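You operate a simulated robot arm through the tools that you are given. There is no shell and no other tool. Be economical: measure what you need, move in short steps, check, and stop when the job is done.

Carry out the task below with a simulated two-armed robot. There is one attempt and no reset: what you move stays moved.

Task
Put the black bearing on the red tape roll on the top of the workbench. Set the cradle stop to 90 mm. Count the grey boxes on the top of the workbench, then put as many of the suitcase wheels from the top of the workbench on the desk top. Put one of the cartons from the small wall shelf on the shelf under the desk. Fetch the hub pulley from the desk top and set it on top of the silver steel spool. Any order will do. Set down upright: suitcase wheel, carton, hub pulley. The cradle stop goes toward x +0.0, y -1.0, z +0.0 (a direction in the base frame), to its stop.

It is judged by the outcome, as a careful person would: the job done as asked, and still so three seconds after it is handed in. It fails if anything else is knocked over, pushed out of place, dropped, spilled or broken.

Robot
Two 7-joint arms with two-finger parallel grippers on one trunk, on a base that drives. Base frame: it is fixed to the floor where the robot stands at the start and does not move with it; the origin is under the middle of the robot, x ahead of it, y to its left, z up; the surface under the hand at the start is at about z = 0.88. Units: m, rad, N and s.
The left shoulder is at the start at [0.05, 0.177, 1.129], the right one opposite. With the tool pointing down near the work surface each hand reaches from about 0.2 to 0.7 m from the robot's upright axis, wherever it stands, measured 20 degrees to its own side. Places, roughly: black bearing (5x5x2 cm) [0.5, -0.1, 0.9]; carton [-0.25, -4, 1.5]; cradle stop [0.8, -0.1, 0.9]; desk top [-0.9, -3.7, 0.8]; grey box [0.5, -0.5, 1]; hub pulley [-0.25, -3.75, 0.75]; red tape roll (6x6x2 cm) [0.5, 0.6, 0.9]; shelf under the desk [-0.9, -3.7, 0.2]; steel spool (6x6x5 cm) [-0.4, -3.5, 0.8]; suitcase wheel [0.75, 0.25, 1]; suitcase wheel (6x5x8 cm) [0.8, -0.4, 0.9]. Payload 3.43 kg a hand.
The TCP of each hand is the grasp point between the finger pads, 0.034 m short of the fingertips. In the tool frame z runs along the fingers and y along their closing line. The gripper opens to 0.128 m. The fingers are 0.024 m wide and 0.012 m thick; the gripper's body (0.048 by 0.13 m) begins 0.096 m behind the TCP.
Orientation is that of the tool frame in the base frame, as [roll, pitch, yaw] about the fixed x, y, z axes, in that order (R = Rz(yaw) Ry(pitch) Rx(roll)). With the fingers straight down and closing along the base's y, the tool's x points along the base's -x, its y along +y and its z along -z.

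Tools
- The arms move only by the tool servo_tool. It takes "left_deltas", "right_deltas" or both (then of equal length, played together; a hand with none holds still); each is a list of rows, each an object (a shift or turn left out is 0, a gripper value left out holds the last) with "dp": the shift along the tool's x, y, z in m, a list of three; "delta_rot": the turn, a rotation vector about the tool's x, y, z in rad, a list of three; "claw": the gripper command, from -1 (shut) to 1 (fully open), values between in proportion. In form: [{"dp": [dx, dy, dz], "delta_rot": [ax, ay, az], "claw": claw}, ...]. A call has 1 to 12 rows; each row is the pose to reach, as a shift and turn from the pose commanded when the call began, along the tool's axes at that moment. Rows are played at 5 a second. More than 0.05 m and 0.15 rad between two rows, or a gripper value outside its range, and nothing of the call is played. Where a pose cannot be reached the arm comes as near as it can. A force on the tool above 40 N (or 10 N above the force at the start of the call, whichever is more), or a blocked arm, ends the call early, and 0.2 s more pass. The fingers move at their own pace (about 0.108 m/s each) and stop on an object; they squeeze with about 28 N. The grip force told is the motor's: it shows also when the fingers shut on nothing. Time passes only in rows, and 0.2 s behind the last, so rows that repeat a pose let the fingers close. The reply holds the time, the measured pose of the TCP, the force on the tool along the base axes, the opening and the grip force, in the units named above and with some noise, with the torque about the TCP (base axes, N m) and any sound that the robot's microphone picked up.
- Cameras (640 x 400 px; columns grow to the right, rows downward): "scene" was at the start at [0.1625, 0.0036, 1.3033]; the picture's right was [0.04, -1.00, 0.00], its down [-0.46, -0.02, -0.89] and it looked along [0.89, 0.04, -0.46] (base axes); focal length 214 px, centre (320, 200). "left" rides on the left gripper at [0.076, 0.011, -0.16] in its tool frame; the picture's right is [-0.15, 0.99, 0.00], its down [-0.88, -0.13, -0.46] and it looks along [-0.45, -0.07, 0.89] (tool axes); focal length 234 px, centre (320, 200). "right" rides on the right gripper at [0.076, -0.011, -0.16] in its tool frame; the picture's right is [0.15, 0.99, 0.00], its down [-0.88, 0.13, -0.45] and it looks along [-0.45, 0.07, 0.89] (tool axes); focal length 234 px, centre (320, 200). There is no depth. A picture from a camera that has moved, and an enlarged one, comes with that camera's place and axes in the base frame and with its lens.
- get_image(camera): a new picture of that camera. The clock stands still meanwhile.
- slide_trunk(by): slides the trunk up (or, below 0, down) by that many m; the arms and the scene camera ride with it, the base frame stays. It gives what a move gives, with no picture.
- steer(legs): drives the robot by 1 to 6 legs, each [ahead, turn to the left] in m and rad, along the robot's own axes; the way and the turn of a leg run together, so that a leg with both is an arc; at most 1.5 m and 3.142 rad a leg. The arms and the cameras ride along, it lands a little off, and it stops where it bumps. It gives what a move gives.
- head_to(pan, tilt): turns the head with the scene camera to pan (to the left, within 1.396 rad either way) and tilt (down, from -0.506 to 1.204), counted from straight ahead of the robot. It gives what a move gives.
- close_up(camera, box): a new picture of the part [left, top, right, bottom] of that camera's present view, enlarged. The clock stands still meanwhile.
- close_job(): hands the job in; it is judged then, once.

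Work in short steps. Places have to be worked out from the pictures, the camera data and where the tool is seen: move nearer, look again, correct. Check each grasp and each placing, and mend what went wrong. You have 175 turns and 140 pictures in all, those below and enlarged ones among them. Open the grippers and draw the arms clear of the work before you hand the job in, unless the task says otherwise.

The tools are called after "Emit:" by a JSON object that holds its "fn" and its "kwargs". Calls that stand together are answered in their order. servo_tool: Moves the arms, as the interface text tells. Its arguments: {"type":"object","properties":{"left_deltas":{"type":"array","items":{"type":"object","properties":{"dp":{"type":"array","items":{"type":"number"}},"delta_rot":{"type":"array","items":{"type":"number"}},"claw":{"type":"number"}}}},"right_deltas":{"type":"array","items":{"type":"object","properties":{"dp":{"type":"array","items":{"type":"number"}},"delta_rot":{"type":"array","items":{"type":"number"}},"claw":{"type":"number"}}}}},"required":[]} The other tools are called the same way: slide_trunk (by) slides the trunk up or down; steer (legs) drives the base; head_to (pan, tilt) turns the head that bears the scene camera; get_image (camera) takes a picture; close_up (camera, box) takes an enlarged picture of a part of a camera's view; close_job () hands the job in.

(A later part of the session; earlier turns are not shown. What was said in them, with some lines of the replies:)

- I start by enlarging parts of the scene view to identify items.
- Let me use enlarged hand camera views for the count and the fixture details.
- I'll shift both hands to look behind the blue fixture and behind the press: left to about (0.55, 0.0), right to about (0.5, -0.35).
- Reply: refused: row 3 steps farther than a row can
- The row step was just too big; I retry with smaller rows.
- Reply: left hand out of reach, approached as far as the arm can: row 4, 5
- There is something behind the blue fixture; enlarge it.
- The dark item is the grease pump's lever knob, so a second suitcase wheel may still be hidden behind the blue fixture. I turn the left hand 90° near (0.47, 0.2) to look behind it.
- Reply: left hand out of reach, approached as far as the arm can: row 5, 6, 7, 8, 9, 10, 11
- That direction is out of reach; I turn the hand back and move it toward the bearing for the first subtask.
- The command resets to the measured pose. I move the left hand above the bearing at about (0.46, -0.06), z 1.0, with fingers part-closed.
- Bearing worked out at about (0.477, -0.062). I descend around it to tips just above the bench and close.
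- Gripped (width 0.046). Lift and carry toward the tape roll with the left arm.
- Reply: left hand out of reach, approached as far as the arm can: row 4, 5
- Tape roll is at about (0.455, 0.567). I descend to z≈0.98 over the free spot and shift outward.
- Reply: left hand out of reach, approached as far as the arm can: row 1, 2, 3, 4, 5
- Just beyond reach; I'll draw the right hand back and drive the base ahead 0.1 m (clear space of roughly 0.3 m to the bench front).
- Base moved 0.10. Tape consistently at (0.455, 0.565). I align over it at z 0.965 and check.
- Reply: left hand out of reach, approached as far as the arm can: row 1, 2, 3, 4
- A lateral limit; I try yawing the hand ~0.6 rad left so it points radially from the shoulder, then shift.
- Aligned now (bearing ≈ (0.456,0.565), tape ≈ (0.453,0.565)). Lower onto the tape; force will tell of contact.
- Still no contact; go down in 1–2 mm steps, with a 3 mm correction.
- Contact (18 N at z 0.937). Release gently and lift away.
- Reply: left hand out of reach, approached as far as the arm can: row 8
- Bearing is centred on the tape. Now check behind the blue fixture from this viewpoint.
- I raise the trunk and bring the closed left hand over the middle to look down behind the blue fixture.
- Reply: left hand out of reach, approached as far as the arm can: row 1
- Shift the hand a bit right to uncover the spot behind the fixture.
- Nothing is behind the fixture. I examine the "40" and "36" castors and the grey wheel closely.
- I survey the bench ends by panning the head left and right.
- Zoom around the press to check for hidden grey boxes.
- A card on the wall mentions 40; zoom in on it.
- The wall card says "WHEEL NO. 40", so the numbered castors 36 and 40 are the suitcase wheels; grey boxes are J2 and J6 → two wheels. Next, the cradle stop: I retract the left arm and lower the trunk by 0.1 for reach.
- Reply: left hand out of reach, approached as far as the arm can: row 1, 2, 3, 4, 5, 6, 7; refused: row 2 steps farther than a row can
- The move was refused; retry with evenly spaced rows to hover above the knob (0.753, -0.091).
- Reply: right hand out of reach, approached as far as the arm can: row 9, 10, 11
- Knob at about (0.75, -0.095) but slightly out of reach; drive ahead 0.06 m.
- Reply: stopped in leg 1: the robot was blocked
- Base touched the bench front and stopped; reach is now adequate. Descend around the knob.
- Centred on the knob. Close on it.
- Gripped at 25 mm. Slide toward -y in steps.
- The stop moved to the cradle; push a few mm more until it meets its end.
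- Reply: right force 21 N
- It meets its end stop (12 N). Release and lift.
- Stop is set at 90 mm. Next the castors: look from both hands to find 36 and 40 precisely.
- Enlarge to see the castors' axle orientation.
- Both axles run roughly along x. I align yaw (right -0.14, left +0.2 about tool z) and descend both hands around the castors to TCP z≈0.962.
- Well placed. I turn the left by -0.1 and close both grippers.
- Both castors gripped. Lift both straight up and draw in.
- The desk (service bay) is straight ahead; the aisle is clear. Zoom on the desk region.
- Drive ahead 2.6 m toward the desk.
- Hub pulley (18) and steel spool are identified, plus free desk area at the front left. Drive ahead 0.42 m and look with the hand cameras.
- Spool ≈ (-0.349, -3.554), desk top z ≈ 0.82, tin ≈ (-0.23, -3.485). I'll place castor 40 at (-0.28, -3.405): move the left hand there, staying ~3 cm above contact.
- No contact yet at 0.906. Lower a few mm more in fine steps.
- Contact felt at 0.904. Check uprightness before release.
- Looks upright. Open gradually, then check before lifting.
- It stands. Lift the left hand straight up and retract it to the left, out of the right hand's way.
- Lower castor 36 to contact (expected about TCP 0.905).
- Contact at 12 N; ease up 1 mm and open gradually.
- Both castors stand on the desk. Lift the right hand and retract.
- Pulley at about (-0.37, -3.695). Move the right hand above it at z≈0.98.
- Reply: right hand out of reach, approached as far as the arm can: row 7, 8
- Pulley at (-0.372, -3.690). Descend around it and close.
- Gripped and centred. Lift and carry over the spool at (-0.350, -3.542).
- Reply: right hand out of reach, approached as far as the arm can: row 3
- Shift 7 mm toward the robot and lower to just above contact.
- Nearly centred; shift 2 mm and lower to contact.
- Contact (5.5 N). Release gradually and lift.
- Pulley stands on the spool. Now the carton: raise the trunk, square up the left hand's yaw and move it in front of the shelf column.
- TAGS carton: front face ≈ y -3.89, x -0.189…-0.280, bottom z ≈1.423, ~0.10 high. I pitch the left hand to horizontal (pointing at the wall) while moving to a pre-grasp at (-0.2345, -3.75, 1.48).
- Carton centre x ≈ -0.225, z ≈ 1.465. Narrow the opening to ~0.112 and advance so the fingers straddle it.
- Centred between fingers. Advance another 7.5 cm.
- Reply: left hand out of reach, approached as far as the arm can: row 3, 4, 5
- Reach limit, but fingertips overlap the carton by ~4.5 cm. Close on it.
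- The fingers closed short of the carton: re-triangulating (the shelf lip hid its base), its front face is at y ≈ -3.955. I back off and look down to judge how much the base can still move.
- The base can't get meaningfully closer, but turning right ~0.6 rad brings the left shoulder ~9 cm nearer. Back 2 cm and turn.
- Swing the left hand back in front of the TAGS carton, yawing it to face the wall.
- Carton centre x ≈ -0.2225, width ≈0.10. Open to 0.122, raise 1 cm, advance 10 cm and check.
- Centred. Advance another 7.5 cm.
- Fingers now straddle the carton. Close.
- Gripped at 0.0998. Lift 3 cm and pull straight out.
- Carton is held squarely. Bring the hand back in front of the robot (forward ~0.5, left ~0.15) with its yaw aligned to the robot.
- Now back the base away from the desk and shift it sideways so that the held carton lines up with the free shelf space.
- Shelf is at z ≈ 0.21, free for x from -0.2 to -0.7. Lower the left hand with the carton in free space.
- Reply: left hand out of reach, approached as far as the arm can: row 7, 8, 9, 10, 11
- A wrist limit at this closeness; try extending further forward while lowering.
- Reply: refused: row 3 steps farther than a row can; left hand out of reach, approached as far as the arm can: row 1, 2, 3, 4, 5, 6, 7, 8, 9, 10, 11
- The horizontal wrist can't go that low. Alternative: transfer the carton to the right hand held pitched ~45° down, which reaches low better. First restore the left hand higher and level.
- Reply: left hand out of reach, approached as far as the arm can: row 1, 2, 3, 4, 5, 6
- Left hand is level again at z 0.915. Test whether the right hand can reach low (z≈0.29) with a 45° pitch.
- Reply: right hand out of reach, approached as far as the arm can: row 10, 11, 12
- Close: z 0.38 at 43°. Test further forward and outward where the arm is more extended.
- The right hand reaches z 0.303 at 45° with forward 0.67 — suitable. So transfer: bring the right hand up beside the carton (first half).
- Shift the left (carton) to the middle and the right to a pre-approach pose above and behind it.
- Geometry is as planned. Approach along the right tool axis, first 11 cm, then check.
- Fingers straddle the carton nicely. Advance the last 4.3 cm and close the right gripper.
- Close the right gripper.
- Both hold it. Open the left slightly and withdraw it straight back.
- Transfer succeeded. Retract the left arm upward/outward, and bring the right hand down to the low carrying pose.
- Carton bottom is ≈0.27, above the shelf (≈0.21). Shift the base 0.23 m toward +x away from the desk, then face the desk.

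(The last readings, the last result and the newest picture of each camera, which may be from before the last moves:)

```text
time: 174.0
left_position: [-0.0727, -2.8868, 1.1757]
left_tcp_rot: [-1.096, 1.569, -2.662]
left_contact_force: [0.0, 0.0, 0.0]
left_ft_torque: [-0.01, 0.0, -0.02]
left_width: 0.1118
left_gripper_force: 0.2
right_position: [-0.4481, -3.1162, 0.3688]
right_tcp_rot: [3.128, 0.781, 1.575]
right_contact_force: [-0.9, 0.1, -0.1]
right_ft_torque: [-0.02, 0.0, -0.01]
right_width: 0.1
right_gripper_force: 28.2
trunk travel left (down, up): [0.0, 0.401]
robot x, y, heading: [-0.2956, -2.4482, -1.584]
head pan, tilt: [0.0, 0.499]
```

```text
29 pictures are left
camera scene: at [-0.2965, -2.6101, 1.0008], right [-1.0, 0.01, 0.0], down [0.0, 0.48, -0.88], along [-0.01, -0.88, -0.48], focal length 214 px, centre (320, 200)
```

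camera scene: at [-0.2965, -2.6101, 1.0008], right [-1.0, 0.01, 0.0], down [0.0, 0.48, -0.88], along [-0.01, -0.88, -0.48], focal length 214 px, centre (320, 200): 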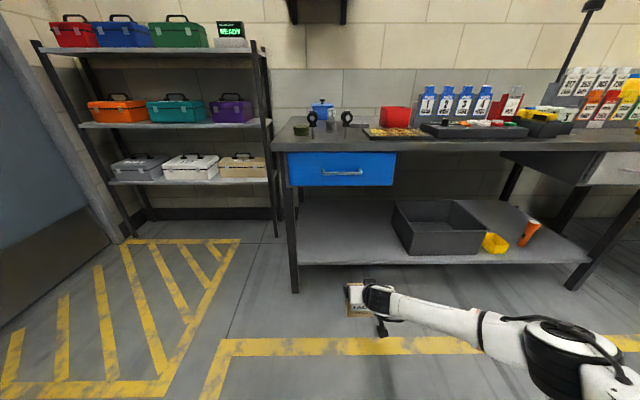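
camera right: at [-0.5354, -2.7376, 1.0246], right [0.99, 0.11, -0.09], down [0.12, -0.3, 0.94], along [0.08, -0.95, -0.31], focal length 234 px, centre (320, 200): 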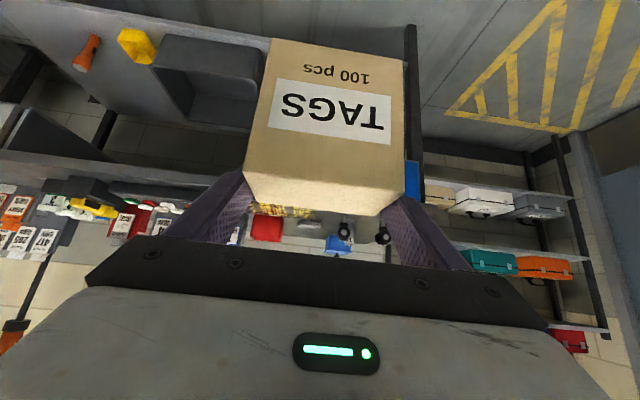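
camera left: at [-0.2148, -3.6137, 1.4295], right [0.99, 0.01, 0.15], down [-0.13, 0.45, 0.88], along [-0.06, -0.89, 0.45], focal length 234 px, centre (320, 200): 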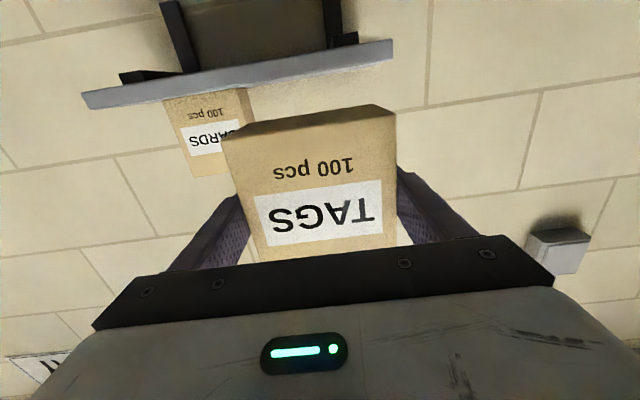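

Shelf front edge ≈ y -3.39, z ≈ 0.215; carton lined up at x ≈ -0.45. Drive ahead 0.37 m.

Emit:
{"fn": "steer", "kwargs": {"legs": [[0.2, 0.0], [0.17, 0.005]]}}

Emit:
{"fn": "get_image", "kwargs": {"camera": "right"}}

Emit:
{"fn": "get_image", "kwargs": {"camera": "scene"}}

```text
time: 176.6
left_position: [-0.0745, -3.2519, 1.1749]
left_tcp_rot: [-0.903, 1.568, -2.467]
left_contact_force: [-0.5, 0.5, 0.0]
left_ft_torque: [0.0, 0.0, -0.03]
left_width: 0.1119
left_gripper_force: 0.1
right_position: [-0.4514, -3.4822, 0.3683]
right_tcp_rot: [3.128, 0.782, 1.578]
right_contact_force: [0.0, -0.4, 0.3]
right_ft_torque: [0.0, 0.0, 0.02]
right_width: 0.0998
right_gripper_force: 28.3
trunk travel left (down, up): [0.0, 0.401]
robot x, y, heading: [-0.3014, -2.8146, -1.575]
head pan, tilt: [0.0, 0.499]
```

```text
28 pictures are left
camera right: at [-0.4657, -3.3168, 0.4278], right [0.99, 0.12, -0.09], down [0.13, -0.3, 0.94], along [0.08, -0.95, -0.31], focal length 234 px, centre (320, 200)
```

right: 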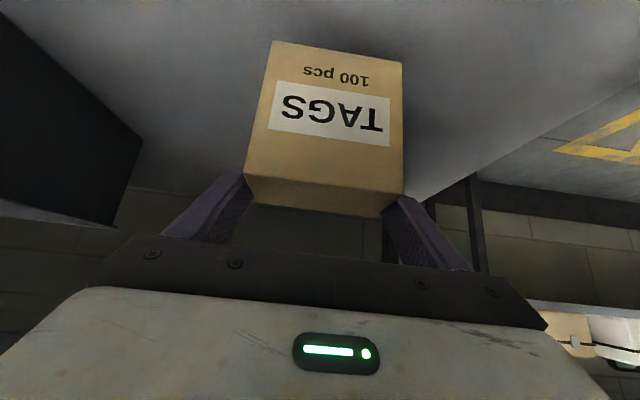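

```text
27 pictures are left
camera scene: at [-0.2997, -2.9765, 1.0009], right [-1.0, 0.01, 0.0], down [0.0, 0.48, -0.88], along [-0.01, -0.88, -0.48], focal length 214 px, centre (320, 200)
```

scene: 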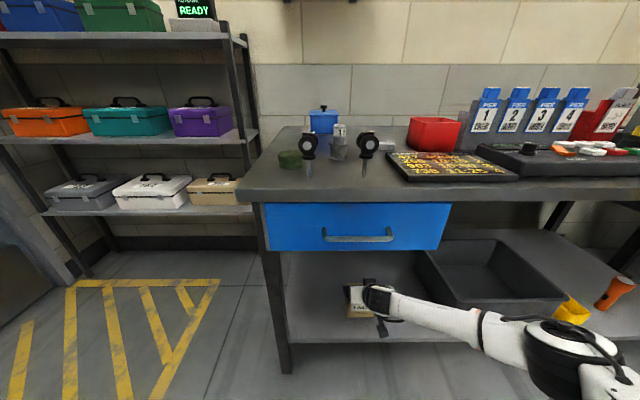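

Carton is under the desk, over the shelf. Lower 5 cm vertically.

Emit:
{"fn": "servo_tool", "kwargs": {"right_deltas": [{"dp": [0.0106, 0, 0.0106]}, {"dp": [0.0212, 0, 0.0213]}, {"dp": [0.0317, 0, 0.032]}, {"dp": [0.0352, 0, 0.0355]}, {"dp": [0.0352, 0, 0.0355]}]}}

```text
time: 177.8
left_position: [-0.0746, -3.2491, 1.1769]
left_tcp_rot: [-0.478, 1.566, -2.045]
left_contact_force: [0.7, -0.8, -0.1]
left_ft_torque: [0.01, 0.02, 0.0]
left_width: 0.112
left_gripper_force: 0.1
right_position: [-0.4512, -3.4851, 0.3251]
right_tcp_rot: [3.132, 0.79, 1.581]
right_contact_force: [-1.0, -1.4, 25.7]
right_ft_torque: [-0.3, 0.73, 0.22]
right_width: 0.0998
right_gripper_force: 27.9
trunk travel left (down, up): [0.0, 0.401]
robot x, y, heading: [-0.2995, -2.8152, -1.577]
head pan, tilt: [0.0, 0.499]
```

Contact (26 N) at TCP z 0.325. Ease up 3 mm and look before release.

Emit:
{"fn": "servo_tool", "kwargs": {"right_deltas": [{"dp": [-0.002, 0, -0.002]}, {"dp": [-0.003, 0, -0.003]}, {"dp": [-0.003, 0, -0.003]}]}}

Emit:
{"fn": "close_up", "kwargs": {"camera": "scene", "box": [270, 240, 450, 370]}}

Emit:
{"fn": "get_image", "kwargs": {"camera": "right"}}

```text
time: 178.6
left_position: [-0.0754, -3.251, 1.1754]
left_tcp_rot: [-0.59, 1.57, -2.155]
left_contact_force: [0.0, 0.2, 0.4]
left_ft_torque: [-0.01, -0.03, 0.03]
left_width: 0.1122
left_gripper_force: 0.1
right_position: [-0.4505, -3.4824, 0.3247]
right_tcp_rot: [3.131, 0.785, 1.581]
right_contact_force: [-0.1, -5.3, 11.0]
right_ft_torque: [-0.85, 0.64, 0.26]
right_width: 0.1
right_gripper_force: 27.6
trunk travel left (down, up): [0.0, 0.401]
robot x, y, heading: [-0.2999, -2.817, -1.577]
head pan, tilt: [0.0, 0.499]
```

```text
3.08 times, centred on (360, 305) of scene
camera zoom: at [-0.2994, -2.9754, 1.0011], right [-1.0, 0.01, 0.0], down [0.0, 0.48, -0.88], along [-0.01, -0.88, -0.48], focal length 660 px, centre (197, -123)
```

zoom: 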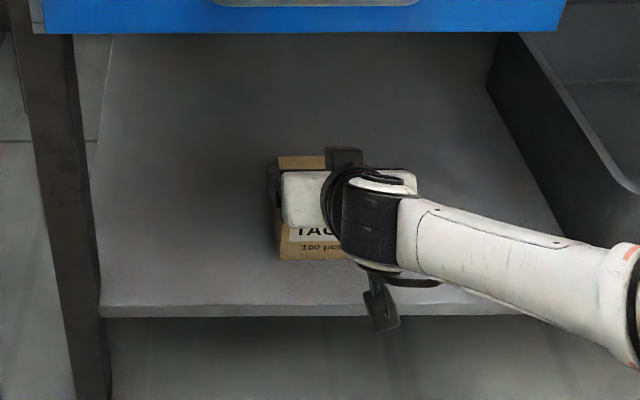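

```text
25 pictures are left
camera right: at [-0.4652, -3.317, 0.384], right [0.99, 0.12, -0.1], down [0.13, -0.3, 0.95], along [0.08, -0.95, -0.31], focal length 234 px, centre (320, 200)
```

right: 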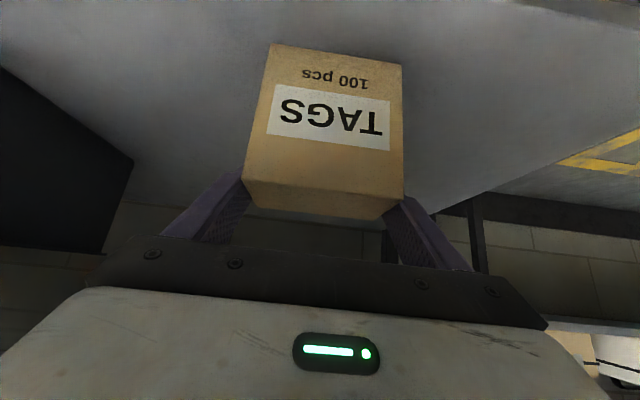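

Carton sits essentially flush. Open gradually and retreat along the tool axis.

Emit:
{"fn": "servo_tool", "kwargs": {"right_deltas": [{"claw": 0.6}, {"claw": 0.65}, {"claw": 0.75}, {"claw": 0.9}, {"claw": 0.9}, {"dp": [0, 0, -0.02]}, {"dp": [0, 0, -0.05]}, {"dp": [0, 0, -0.08]}, {"dp": [0.0, 0, -0.1]}, {"dp": [0.0, 0, -0.1]}]}}

Emit:
{"fn": "get_image", "kwargs": {"camera": "right"}}

```text
time: 180.8
left_position: [-0.0752, -3.2515, 1.1762]
left_tcp_rot: [-0.789, 1.569, -2.354]
left_contact_force: [0.2, 0.3, 1.2]
left_ft_torque: [0.02, 0.0, -0.01]
left_width: 0.1118
left_gripper_force: 0.2
right_position: [-0.4529, -3.4132, 0.3944]
right_tcp_rot: [3.13, 0.781, 1.579]
right_contact_force: [-0.2, 0.8, -0.7]
right_ft_torque: [0.0, 0.02, 0.01]
right_width: 0.1217
right_gripper_force: 0.1
trunk travel left (down, up): [0.0, 0.401]
robot x, y, heading: [-0.3004, -2.8156, -1.579]
head pan, tilt: [0.0, 0.499]
```

```text
24 pictures are left
camera right: at [-0.467, -3.2474, 0.4541], right [0.99, 0.12, -0.1], down [0.13, -0.3, 0.94], along [0.08, -0.95, -0.31], focal length 234 px, centre (320, 200)
```

right: 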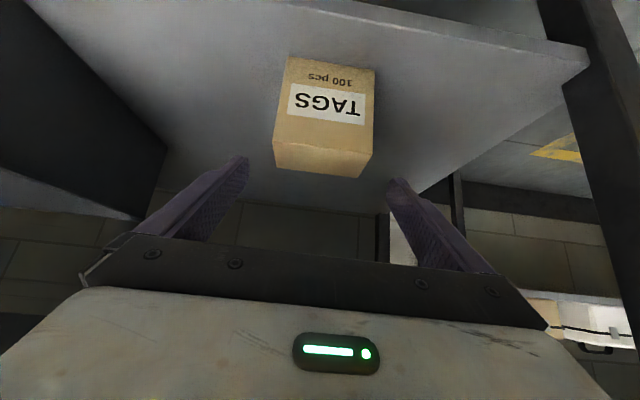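

Carton stands upright on the shelf. Reverse the base straight out and take a final look.

Emit:
{"fn": "steer", "kwargs": {"legs": [[-0.5, 0]]}}

Emit:
{"fn": "get_image", "kwargs": {"camera": "scene"}}

Emit:
{"fn": "close_up", "kwargs": {"camera": "scene", "box": [270, 80, 430, 280]}}

```text
time: 183.8
left_position: [-0.074, -2.7451, 1.1764]
left_tcp_rot: [-0.896, 1.569, -2.469]
left_contact_force: [-0.4, -0.4, -0.5]
left_ft_torque: [0.0, 0.02, 0.02]
left_width: 0.1119
left_gripper_force: 0.0
right_position: [-0.4509, -2.903, 0.3951]
right_tcp_rot: [3.13, 0.78, 1.571]
right_contact_force: [-0.5, -0.5, -0.4]
right_ft_torque: [0.0, 0.04, -0.04]
right_width: 0.1216
right_gripper_force: 0.0
trunk travel left (down, up): [0.0, 0.401]
robot x, y, heading: [-0.2924, -2.3055, -1.585]
head pan, tilt: [0.0, 0.499]
```

```text
23 pictures are left
camera scene: at [-0.2957, -2.4681, 1.0009], right [-1.0, 0.01, 0.0], down [0.01, 0.48, -0.88], along [-0.01, -0.88, -0.48], focal length 214 px, centre (320, 200)
```

scene: 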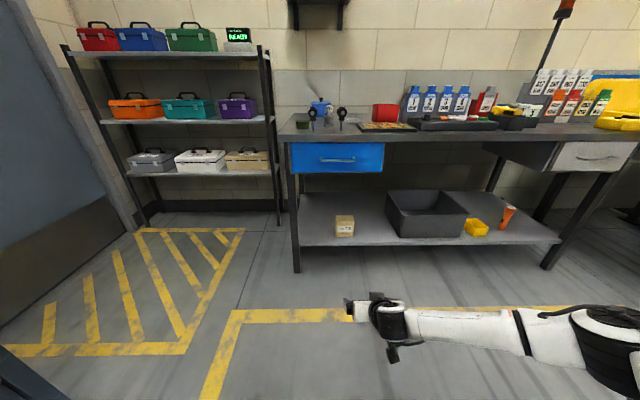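

```text
2.00 times, centred on (350, 180) of scene
camera zoom: at [-0.2957, -2.4681, 1.0009], right [-1.0, 0.01, 0.0], down [0.01, 0.48, -0.88], along [-0.01, -0.88, -0.48], focal length 429 px, centre (260, 240)
```

zoom: 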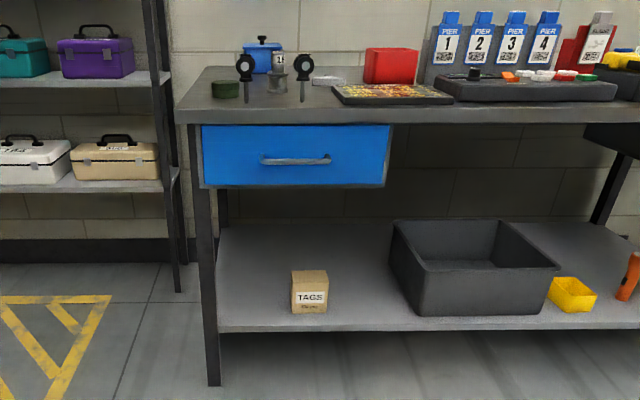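

Everything is in place: the castors stand on the desk, the pulley is on the spool, and the carton is upright on the lower shelf. The grippers are open and the arms are clear, so I'm handing in.

Emit:
{"fn": "close_job", "kwargs": {}}

```text
The job is handed in.
```

I finished and handed in the job:
- **Bearing:** the black bearing is on the red tape roll.
- **Cradle stop:** it is at 90 mm, against its end stop.
- **Suitcase wheels:** I counted two grey boxes (J2 and J6), so wheels 36 and 40 stand upright on the desk. I read the numbered castors as the suitcase wheels and left the grey bracketed wheel on the workbench. I did not count the dark-lidded PARTS box as grey.
- **Carton:** the TAGS carton stands upright on the shelf under the desk.
- **Hub pulley:** it stands on the steel spool.
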